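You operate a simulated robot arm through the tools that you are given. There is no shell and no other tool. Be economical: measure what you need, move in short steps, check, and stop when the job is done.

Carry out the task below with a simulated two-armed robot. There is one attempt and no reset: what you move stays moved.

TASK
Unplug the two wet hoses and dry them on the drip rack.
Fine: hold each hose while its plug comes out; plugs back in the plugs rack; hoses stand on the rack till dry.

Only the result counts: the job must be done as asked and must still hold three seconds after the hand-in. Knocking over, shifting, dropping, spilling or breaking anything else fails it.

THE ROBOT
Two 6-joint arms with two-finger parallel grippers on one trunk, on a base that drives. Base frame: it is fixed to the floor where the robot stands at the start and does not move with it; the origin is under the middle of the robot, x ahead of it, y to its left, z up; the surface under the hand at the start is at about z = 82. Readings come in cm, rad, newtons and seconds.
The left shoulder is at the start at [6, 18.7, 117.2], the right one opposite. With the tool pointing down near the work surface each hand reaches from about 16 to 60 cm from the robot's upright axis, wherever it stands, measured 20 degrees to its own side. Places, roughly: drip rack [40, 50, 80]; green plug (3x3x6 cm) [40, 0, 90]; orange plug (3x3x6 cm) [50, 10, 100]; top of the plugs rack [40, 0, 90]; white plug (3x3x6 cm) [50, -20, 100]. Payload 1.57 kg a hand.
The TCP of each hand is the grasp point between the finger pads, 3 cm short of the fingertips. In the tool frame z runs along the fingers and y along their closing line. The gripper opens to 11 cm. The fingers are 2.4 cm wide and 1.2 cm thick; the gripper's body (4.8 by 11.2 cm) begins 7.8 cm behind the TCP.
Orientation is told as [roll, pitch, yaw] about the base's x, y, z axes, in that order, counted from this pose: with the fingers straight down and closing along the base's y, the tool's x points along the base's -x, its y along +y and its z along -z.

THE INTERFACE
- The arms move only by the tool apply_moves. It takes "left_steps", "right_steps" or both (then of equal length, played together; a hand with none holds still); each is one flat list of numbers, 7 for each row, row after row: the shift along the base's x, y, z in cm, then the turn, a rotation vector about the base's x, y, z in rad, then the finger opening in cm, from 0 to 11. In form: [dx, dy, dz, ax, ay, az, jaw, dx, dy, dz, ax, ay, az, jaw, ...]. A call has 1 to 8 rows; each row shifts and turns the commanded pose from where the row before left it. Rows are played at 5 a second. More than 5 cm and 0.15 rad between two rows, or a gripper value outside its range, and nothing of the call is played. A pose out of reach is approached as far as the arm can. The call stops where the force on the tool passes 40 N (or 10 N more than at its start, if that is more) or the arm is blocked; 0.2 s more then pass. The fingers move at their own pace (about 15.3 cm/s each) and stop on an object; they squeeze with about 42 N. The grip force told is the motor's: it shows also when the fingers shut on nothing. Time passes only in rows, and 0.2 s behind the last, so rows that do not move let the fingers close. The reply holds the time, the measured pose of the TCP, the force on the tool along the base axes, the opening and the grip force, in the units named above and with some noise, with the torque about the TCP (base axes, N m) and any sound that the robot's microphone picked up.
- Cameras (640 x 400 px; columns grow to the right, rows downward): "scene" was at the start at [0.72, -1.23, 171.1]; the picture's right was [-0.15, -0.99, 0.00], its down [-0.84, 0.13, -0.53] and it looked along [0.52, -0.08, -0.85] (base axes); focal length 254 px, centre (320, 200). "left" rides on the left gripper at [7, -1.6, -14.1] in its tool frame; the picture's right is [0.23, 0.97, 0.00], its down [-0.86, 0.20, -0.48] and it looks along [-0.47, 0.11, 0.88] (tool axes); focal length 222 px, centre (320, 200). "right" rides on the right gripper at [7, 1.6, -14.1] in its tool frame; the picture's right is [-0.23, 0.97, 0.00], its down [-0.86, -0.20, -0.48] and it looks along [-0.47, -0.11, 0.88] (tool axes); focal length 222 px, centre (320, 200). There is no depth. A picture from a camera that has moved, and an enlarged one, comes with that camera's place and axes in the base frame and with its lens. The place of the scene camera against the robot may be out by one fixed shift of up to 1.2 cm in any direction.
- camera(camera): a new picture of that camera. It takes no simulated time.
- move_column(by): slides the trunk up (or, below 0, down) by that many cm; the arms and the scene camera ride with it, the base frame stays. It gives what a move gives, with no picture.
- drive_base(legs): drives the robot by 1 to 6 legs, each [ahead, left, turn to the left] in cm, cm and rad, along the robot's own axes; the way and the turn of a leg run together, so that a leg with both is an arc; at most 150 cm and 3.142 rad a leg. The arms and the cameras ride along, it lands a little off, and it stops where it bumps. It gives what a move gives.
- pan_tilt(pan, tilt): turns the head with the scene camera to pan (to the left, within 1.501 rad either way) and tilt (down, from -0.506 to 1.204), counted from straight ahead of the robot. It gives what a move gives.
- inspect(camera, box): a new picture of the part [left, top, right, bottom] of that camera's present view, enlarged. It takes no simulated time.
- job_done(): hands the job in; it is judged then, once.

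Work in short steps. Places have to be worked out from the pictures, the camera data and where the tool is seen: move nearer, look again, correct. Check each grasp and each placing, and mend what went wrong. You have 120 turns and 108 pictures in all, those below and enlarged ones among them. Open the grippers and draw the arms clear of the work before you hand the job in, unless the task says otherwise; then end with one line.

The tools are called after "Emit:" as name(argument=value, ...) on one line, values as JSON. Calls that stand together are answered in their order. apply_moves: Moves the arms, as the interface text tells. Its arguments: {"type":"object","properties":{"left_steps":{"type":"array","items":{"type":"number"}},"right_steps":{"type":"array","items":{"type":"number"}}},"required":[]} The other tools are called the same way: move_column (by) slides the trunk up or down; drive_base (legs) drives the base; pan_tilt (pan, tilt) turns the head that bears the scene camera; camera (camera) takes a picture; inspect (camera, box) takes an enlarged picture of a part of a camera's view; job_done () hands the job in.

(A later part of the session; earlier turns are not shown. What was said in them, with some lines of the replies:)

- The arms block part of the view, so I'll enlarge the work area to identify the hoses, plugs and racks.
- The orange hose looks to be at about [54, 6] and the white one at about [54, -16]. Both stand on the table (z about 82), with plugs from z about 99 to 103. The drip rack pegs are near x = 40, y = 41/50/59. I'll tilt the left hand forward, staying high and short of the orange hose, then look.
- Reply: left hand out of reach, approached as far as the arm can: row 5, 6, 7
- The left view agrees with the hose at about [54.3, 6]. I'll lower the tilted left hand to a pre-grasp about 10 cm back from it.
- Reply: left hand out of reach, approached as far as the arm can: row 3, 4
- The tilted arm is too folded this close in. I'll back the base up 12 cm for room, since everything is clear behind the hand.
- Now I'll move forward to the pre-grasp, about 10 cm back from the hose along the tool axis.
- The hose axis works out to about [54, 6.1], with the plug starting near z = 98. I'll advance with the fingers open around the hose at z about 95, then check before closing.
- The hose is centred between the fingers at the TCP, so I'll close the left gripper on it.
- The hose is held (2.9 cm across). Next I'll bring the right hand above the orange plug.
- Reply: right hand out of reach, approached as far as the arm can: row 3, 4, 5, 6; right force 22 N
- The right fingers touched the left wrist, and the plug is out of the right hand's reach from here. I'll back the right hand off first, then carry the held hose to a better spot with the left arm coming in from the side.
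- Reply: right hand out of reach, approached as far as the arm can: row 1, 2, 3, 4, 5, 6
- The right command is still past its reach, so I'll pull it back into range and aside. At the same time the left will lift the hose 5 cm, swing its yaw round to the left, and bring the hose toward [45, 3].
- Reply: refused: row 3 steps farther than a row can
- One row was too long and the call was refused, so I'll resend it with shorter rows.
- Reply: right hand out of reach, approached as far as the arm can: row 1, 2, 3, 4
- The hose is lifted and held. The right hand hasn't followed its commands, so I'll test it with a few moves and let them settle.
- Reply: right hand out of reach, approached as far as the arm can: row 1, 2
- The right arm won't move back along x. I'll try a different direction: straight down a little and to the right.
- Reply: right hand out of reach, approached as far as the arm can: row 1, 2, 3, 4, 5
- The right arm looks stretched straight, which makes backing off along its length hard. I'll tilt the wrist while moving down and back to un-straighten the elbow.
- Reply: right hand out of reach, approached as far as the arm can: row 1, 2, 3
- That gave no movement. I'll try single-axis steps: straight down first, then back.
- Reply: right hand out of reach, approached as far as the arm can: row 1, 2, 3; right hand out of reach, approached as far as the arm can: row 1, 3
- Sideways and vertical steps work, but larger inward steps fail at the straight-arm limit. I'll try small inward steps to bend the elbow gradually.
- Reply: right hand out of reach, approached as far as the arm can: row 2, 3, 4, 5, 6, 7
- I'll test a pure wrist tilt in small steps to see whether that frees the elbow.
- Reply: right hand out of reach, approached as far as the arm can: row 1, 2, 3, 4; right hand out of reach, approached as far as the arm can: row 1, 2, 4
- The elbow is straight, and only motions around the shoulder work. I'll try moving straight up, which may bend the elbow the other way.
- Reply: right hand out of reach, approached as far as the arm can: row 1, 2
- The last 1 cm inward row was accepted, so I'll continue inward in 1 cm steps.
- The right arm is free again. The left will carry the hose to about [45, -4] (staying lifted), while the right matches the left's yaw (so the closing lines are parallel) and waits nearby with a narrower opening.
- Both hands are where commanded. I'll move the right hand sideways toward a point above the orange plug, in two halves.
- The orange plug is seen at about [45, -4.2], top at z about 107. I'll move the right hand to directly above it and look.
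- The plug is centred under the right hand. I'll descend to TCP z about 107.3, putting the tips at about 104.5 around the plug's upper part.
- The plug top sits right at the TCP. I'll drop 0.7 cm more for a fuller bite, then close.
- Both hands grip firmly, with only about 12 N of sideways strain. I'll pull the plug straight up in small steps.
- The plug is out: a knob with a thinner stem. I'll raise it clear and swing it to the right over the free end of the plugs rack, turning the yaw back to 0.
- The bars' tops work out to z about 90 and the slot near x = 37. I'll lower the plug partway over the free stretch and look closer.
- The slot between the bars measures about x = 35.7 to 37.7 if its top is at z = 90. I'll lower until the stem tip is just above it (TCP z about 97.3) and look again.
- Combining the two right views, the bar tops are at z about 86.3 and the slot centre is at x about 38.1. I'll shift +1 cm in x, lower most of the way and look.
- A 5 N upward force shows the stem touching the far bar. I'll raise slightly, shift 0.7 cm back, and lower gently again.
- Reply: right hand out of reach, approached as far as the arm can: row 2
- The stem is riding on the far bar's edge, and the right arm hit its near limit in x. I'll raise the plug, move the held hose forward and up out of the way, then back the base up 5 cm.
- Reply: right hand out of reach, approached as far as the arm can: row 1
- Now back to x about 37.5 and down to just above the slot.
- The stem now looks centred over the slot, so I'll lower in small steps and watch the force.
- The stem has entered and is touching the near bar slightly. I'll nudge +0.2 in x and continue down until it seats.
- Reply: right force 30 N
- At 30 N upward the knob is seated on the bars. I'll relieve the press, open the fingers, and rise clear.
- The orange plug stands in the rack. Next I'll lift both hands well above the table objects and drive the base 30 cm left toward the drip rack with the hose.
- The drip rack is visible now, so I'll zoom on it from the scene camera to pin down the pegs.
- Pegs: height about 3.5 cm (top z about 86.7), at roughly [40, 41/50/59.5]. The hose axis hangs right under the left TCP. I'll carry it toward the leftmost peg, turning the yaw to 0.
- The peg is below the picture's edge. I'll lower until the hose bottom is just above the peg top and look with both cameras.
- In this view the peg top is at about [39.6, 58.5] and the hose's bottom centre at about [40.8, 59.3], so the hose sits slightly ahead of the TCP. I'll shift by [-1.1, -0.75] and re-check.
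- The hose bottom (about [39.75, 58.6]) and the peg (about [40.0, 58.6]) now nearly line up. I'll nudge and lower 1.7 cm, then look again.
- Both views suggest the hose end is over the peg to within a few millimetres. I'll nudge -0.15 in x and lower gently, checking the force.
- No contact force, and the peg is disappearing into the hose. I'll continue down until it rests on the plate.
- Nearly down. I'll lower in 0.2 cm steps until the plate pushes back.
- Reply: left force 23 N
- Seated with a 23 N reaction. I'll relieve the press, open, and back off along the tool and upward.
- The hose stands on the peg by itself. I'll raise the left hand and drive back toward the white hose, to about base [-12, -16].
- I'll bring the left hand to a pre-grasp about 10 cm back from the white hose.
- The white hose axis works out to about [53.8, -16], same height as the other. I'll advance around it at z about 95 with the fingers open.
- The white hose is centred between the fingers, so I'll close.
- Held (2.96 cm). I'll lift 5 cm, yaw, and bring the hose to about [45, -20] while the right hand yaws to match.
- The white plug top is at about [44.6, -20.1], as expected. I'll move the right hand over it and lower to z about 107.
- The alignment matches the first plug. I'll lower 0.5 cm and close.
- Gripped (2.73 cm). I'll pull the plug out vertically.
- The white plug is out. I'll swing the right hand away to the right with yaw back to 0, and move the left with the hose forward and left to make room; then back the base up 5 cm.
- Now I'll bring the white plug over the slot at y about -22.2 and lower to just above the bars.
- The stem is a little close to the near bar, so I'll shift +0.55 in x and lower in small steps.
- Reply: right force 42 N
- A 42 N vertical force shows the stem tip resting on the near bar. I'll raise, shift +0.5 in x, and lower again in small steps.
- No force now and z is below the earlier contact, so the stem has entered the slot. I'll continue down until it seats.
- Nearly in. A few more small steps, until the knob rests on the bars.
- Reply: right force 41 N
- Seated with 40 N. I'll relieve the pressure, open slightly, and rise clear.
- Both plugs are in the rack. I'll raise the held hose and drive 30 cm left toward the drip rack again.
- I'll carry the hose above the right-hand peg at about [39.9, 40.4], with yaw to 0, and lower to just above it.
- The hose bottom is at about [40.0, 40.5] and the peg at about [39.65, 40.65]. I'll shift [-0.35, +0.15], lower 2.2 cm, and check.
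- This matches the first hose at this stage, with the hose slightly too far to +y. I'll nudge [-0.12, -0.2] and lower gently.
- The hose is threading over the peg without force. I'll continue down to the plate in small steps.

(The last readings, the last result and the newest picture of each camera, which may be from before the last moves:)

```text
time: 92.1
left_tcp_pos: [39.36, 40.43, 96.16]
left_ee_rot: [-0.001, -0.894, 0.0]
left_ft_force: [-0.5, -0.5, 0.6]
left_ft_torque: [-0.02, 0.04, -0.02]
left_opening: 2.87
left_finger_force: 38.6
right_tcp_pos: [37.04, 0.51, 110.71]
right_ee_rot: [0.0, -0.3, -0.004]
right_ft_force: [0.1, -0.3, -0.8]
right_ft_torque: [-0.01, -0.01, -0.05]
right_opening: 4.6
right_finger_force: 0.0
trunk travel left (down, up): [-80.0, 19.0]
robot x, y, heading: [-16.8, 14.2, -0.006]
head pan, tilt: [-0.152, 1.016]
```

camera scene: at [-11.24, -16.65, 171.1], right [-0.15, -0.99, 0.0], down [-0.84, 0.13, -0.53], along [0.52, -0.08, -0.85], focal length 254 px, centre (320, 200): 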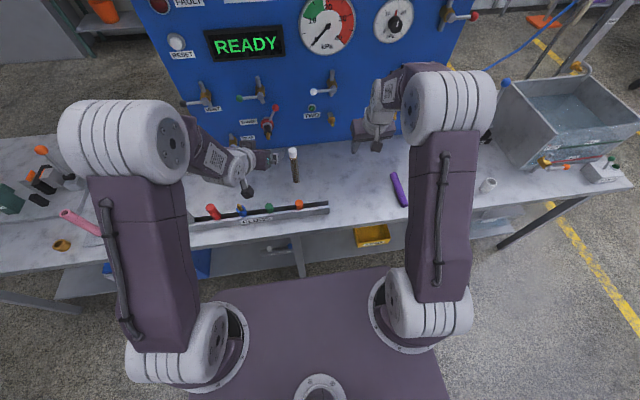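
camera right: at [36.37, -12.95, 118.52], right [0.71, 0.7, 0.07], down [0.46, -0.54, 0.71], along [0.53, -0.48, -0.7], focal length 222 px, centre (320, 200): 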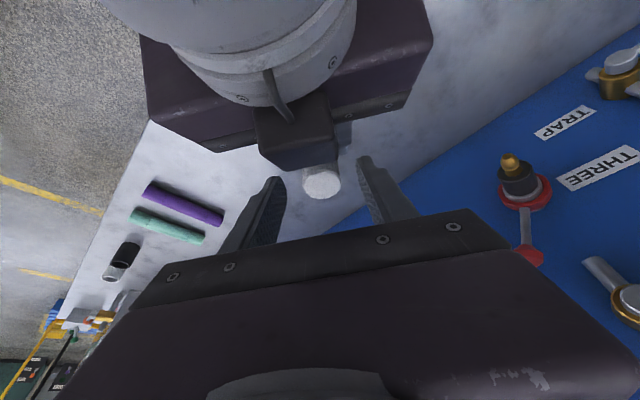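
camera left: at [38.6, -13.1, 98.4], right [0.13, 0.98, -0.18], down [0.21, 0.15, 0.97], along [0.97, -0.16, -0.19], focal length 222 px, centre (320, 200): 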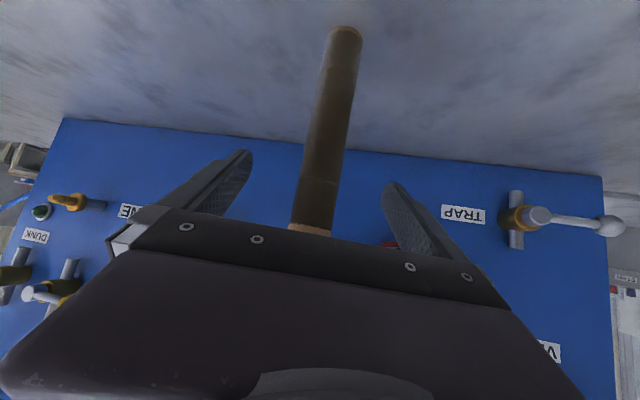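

Emit:
apply_moves(left_steps=[0, 0, -0.2, 0, 0, 0, 1, 0, 0, -0.2, 0, 0, 0, 1, 0, 0, -0.2, 0, 0, 0, 1])

Emit:
inspect(camera="left", box=[220, 0, 420, 125])

```text
time: 92.9
left_tcp_pos: [39.33, 40.42, 96.23]
left_ee_rot: [0.004, -0.905, -0.003]
left_ft_force: [-2.5, 1.6, 31.5]
left_ft_torque: [0.17, 0.25, -0.03]
left_opening: 2.89
left_finger_force: 39.1
right_tcp_pos: [36.82, 0.38, 110.98]
right_ee_rot: [0.0, -0.303, -0.003]
right_ft_force: [-0.2, 0.2, -0.2]
right_ft_torque: [0.01, 0.02, -0.02]
right_opening: 4.6
right_finger_force: 0.2
trunk travel left (down, up): [-80.0, 19.0]
robot x, y, heading: [-16.57, 14.26, -0.005]
head pan, tilt: [-0.152, 1.016]
```

```text
3.20 times, centred on (320, 62) of left
camera zoom: at [23.98, 38.91, 99.37], right [-0.14, 0.97, -0.18], down [0.15, 0.2, 0.97], along [0.98, 0.11, -0.17], focal length 711 px, centre (320, 640)
```

zoom: 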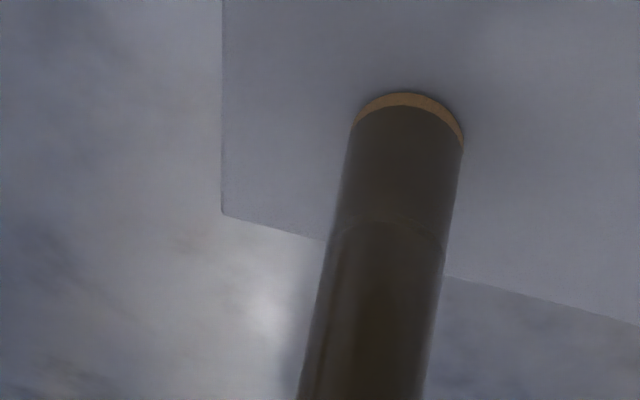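

Seated with 31 N. I'll relieve the press, open, and withdraw upward.

Emit:
apply_moves(left_steps=[0, 0, 0.5, 0, 0, 0, 1, 0, 0, 0, 0, 0, 0, 4, 0, 0, 0, 0, 0, 0, 6.5, 0, 0, 0, 0, 0, 0, 6.5])

Emit:
apply_moves(left_steps=[-0.4, 0, 2, 0, 0, 0, 6.5, -0.4, 0, 3, 0, 0, 0, 6.5, 0, 0, 3.5, 0, 0, 0, 6.5, 0, 0, 3.5, 0, 0, 0, 6.5, 0, 0, 3, 0, 0, 0, 6.5, 0, 0, 3, 0, 0, 0, 6.5])

Emit:
drive_base(legs=[[-8, 0, 0]])

Emit:
camera(camera="scene")

```text
time: 93.9
left_tcp_pos: [39.51, 40.4, 95.9]
left_ee_rot: [-0.001, -0.892, 0.0]
left_ft_force: [-0.1, -0.3, -0.2]
left_ft_torque: [0.02, -0.02, 0.0]
left_opening: 6.52
left_finger_force: 0.1
right_tcp_pos: [37.2, 0.54, 110.71]
right_ee_rot: [-0.001, -0.3, -0.005]
right_ft_force: [-0.3, -0.6, -0.8]
right_ft_torque: [-0.04, 0.02, 0.0]
right_opening: 4.57
right_finger_force: 0.0
trunk travel left (down, up): [-80.0, 19.0]
robot x, y, heading: [-17.2, 14.33, -0.004]
head pan, tilt: [-0.152, 1.016]
```

```text
time: 95.3
left_tcp_pos: [38.62, 40.48, 114.15]
left_ee_rot: [-0.002, -0.893, 0.001]
left_ft_force: [0.6, -0.4, 0.5]
left_ft_torque: [-0.01, -0.02, 0.03]
left_opening: 6.53
left_finger_force: 0.1
right_tcp_pos: [37.05, 0.49, 110.75]
right_ee_rot: [-0.001, -0.301, -0.005]
right_ft_force: [-0.1, 0.3, 1.0]
right_ft_torque: [-0.02, 0.01, -0.01]
right_opening: 4.58
right_finger_force: 0.1
trunk travel left (down, up): [-80.0, 19.0]
robot x, y, heading: [-16.9, 14.47, 0.001]
head pan, tilt: [-0.152, 1.016]
```

```text
time: 96.4
left_tcp_pos: [31.11, 40.54, 113.82]
left_ee_rot: [0.0, -0.889, 0.0]
left_ft_force: [0.0, -0.4, -1.0]
left_ft_torque: [0.03, 0.02, -0.05]
left_opening: 6.51
left_finger_force: 0.1
right_tcp_pos: [29.56, 0.56, 110.49]
right_ee_rot: [-0.001, -0.297, -0.003]
right_ft_force: [0.9, -0.3, -0.1]
right_ft_torque: [0.0, -0.01, 0.01]
right_opening: 4.59
right_finger_force: 0.0
trunk travel left (down, up): [-80.0, 19.0]
robot x, y, heading: [-24.98, 14.12, 0.002]
head pan, tilt: [-0.152, 1.016]
```

```text
21 pictures are left
camera scene: at [-23.61, 13.01, 171.09], right [-0.15, -0.99, 0.0], down [-0.84, 0.13, -0.52], along [0.52, -0.08, -0.85], focal length 254 px, centre (320, 200)
```

scene: 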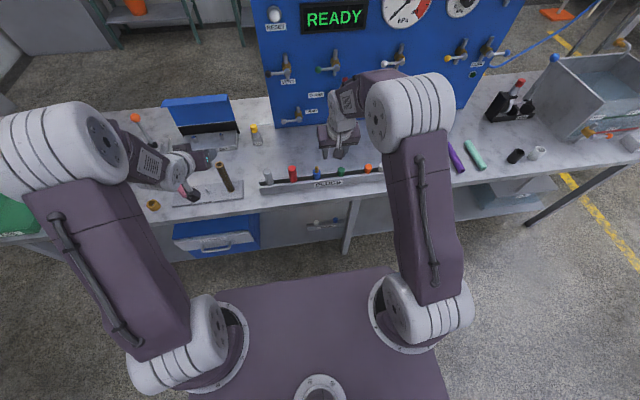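

I'll drive back another 15 cm so both arms are clear of the work, and open the grippers, then verify.

Emit:
drive_base(legs=[[-15, 0, 0]])

Emit:
apply_moves(left_steps=[0, 0, 0, 0, 0, 0, 11, 0, 0, 0, 0, 0, 0, 11], right_steps=[0, 0, 0, 0, 0, 0, 11, 0, 0, 0, 0, 0, 0, 11])

Emit:
pan_tilt(pan=0.1, tilt=0.8)

Emit:
inspect(camera="scene", box=[120, 100, 440, 300])

Emit:
camera(camera="left")

```text
time: 97.7
left_tcp_pos: [16.06, 40.64, 113.97]
left_ee_rot: [0.0, -0.891, 0.002]
left_ft_force: [0.7, 0.5, -0.5]
left_ft_torque: [0.0, -0.03, -0.05]
left_opening: 6.48
left_finger_force: 0.0
right_tcp_pos: [14.51, 0.64, 110.53]
right_ee_rot: [-0.001, -0.299, -0.001]
right_ft_force: [0.6, 0.0, -0.2]
right_ft_torque: [0.04, 0.0, 0.01]
right_opening: 4.62
right_finger_force: 0.0
trunk travel left (down, up): [-80.0, 19.0]
robot x, y, heading: [-40.04, 14.24, 0.0]
head pan, tilt: [-0.152, 1.016]
```

```text
time: 98.3
left_tcp_pos: [15.81, 40.53, 114.08]
left_ee_rot: [-0.001, -0.892, 0.0]
left_ft_force: [-0.4, -0.3, 0.0]
left_ft_torque: [0.0, -0.01, -0.02]
left_opening: 11.0
left_finger_force: 0.0
right_tcp_pos: [14.35, 0.5, 110.72]
right_ee_rot: [-0.001, -0.301, -0.001]
right_ft_force: [-0.3, 0.6, -0.3]
right_ft_torque: [-0.01, -0.04, -0.01]
right_opening: 10.99
right_finger_force: 0.2
trunk travel left (down, up): [-80.0, 19.0]
robot x, y, heading: [-39.68, 14.04, -0.0]
head pan, tilt: [-0.152, 1.016]
```

```text
time: 99.1
left_tcp_pos: [15.72, 40.53, 114.07]
left_ee_rot: [-0.001, -0.893, 0.0]
left_ft_force: [0.6, 0.2, 0.4]
left_ft_torque: [0.02, 0.02, 0.02]
left_opening: 10.98
left_finger_force: 0.0
right_tcp_pos: [14.32, 0.57, 110.67]
right_ee_rot: [0.0, -0.301, -0.003]
right_ft_force: [-0.7, -0.5, -0.2]
right_ft_torque: [0.0, 0.0, 0.0]
right_opening: 11.01
right_finger_force: 0.1
trunk travel left (down, up): [-80.0, 19.0]
robot x, y, heading: [-40.06, 14.07, -0.001]
head pan, tilt: [0.099, 0.799]
```

```text
2.00 times, centred on (280, 200) of scene
camera zoom: at [-37.87, 14.84, 172.72], right [0.1, -1.0, 0.0], down [-0.71, -0.07, -0.7], along [0.69, 0.07, -0.72], focal length 509 px, centre (400, 200)
```

zoom: 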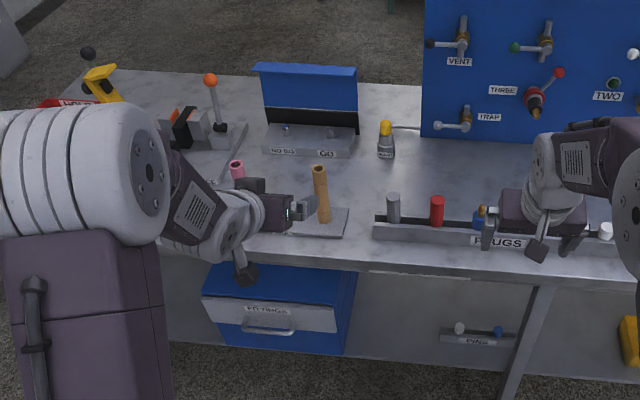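

```text
19 pictures are left
camera left: at [0.39, 39.04, 117.5], right [-0.14, 0.97, -0.18], down [0.16, 0.2, 0.97], along [0.98, 0.11, -0.19], focal length 222 px, centre (320, 200)
```

left: 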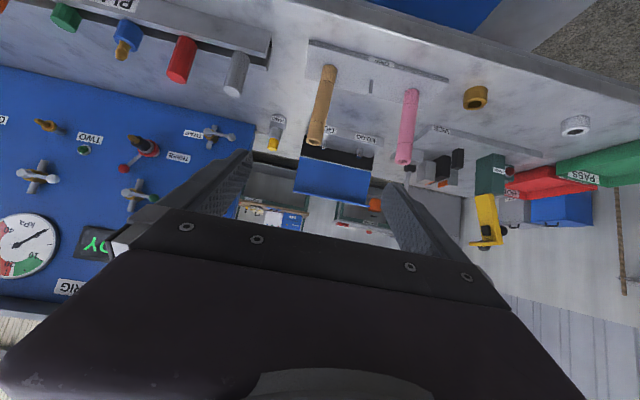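

Both hoses stand upright on the pegs and have lightened from dark to pale, which means they are drying. I'll let some time pass and check the hoses and plugs once more.

Emit:
apply_moves(left_steps=[0, 0, 0, 0, 0, 0, 11, 0, 0, 0, 0, 0, 0, 11, 0, 0, 0, 0, 0, 0, 11, 0, 0, 0, 0, 0, 0, 11, 0, 0, 0, 0, 0, 0, 11, 0, 0, 0, 0, 0, 0, 11, 0, 0, 0, 0, 0, 0, 11, 0, 0, 0, 0, 0, 0, 11])

Emit:
apply_moves(right_steps=[0, 0, 0, 0, 0, 0, 11, 0, 0, 0, 0, 0, 0, 11, 0, 0, 0, 0, 0, 0, 11, 0, 0, 0, 0, 0, 0, 11, 0, 0, 0, 0, 0, 0, 11, 0, 0, 0, 0, 0, 0, 11, 0, 0, 0, 0, 0, 0, 11, 0, 0, 0, 0, 0, 0, 11])

Emit:
inspect(camera="left", box=[230, 20, 470, 170])

Emit:
camera(camera="right")

```text
time: 100.9
left_tcp_pos: [15.8, 40.46, 114.1]
left_ee_rot: [0.001, -0.891, 0.002]
left_ft_force: [0.2, 1.9, -0.5]
left_ft_torque: [-0.01, -0.02, -0.01]
left_opening: 10.99
left_finger_force: 0.0
right_tcp_pos: [14.31, 0.53, 110.65]
right_ee_rot: [0.0, -0.301, -0.001]
right_ft_force: [-1.0, -0.3, -0.2]
right_ft_torque: [0.02, 0.01, 0.0]
right_opening: 10.98
right_finger_force: 0.1
trunk travel left (down, up): [-80.0, 19.0]
robot x, y, heading: [-40.22, 14.25, -0.003]
head pan, tilt: [0.099, 0.799]
```

```text
time: 102.7
left_tcp_pos: [15.85, 40.59, 114.09]
left_ee_rot: [-0.001, -0.893, 0.002]
left_ft_force: [0.3, 0.5, -0.6]
left_ft_torque: [0.01, 0.02, 0.05]
left_opening: 10.99
left_finger_force: 0.0
right_tcp_pos: [14.31, 0.57, 110.68]
right_ee_rot: [0.0, -0.3, -0.002]
right_ft_force: [-0.1, 0.9, -0.5]
right_ft_torque: [-0.02, 0.0, -0.01]
right_opening: 10.98
right_finger_force: 0.0
trunk travel left (down, up): [-80.0, 19.0]
robot x, y, heading: [-39.88, 14.33, 0.006]
head pan, tilt: [0.099, 0.799]
```

```text
2.67 times, centred on (350, 95) of left
camera zoom: at [0.43, 39.04, 117.48], right [-0.14, 0.97, -0.18], down [0.16, 0.2, 0.97], along [0.98, 0.11, -0.19], focal length 592 px, centre (240, 480)
```

zoom: 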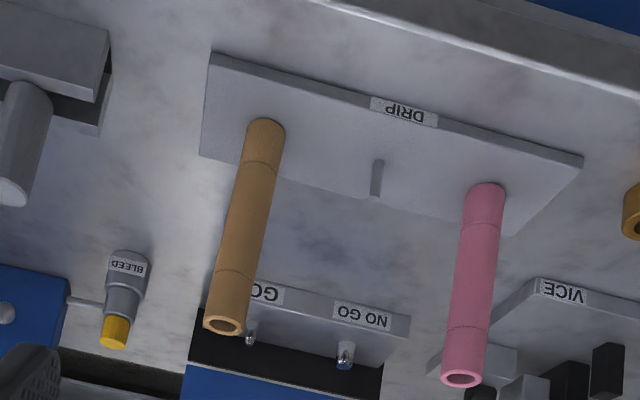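

```text
17 pictures are left
camera right: at [3.27, 2.07, 122.09], right [0.22, 0.97, 0.07], down [0.68, -0.2, 0.71], along [0.7, -0.11, -0.7], focal length 222 px, centre (320, 200)
```

right: 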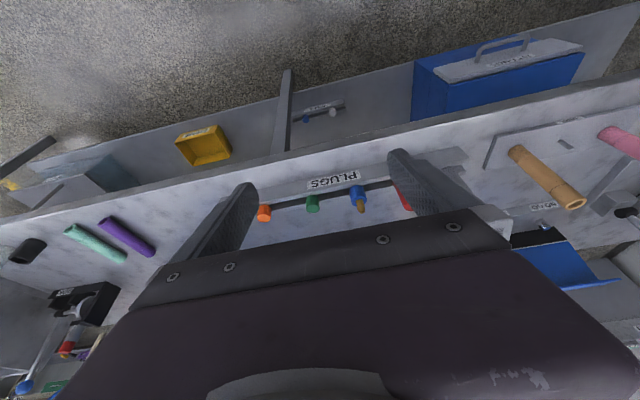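

Both hoses stand dry (pale) on their pegs. The plugs are in the plugs rack, nothing else has been disturbed, and the arms are open and clear, so I'm handing in.

Emit:
job_done()

```text
The job is handed in.
```

Both hoses are unplugged and standing on the drip rack, pale and apparently dry in the last pictures; their orange and white plugs are back in the plugs rack, and I handed the job in with the arms open and clear.
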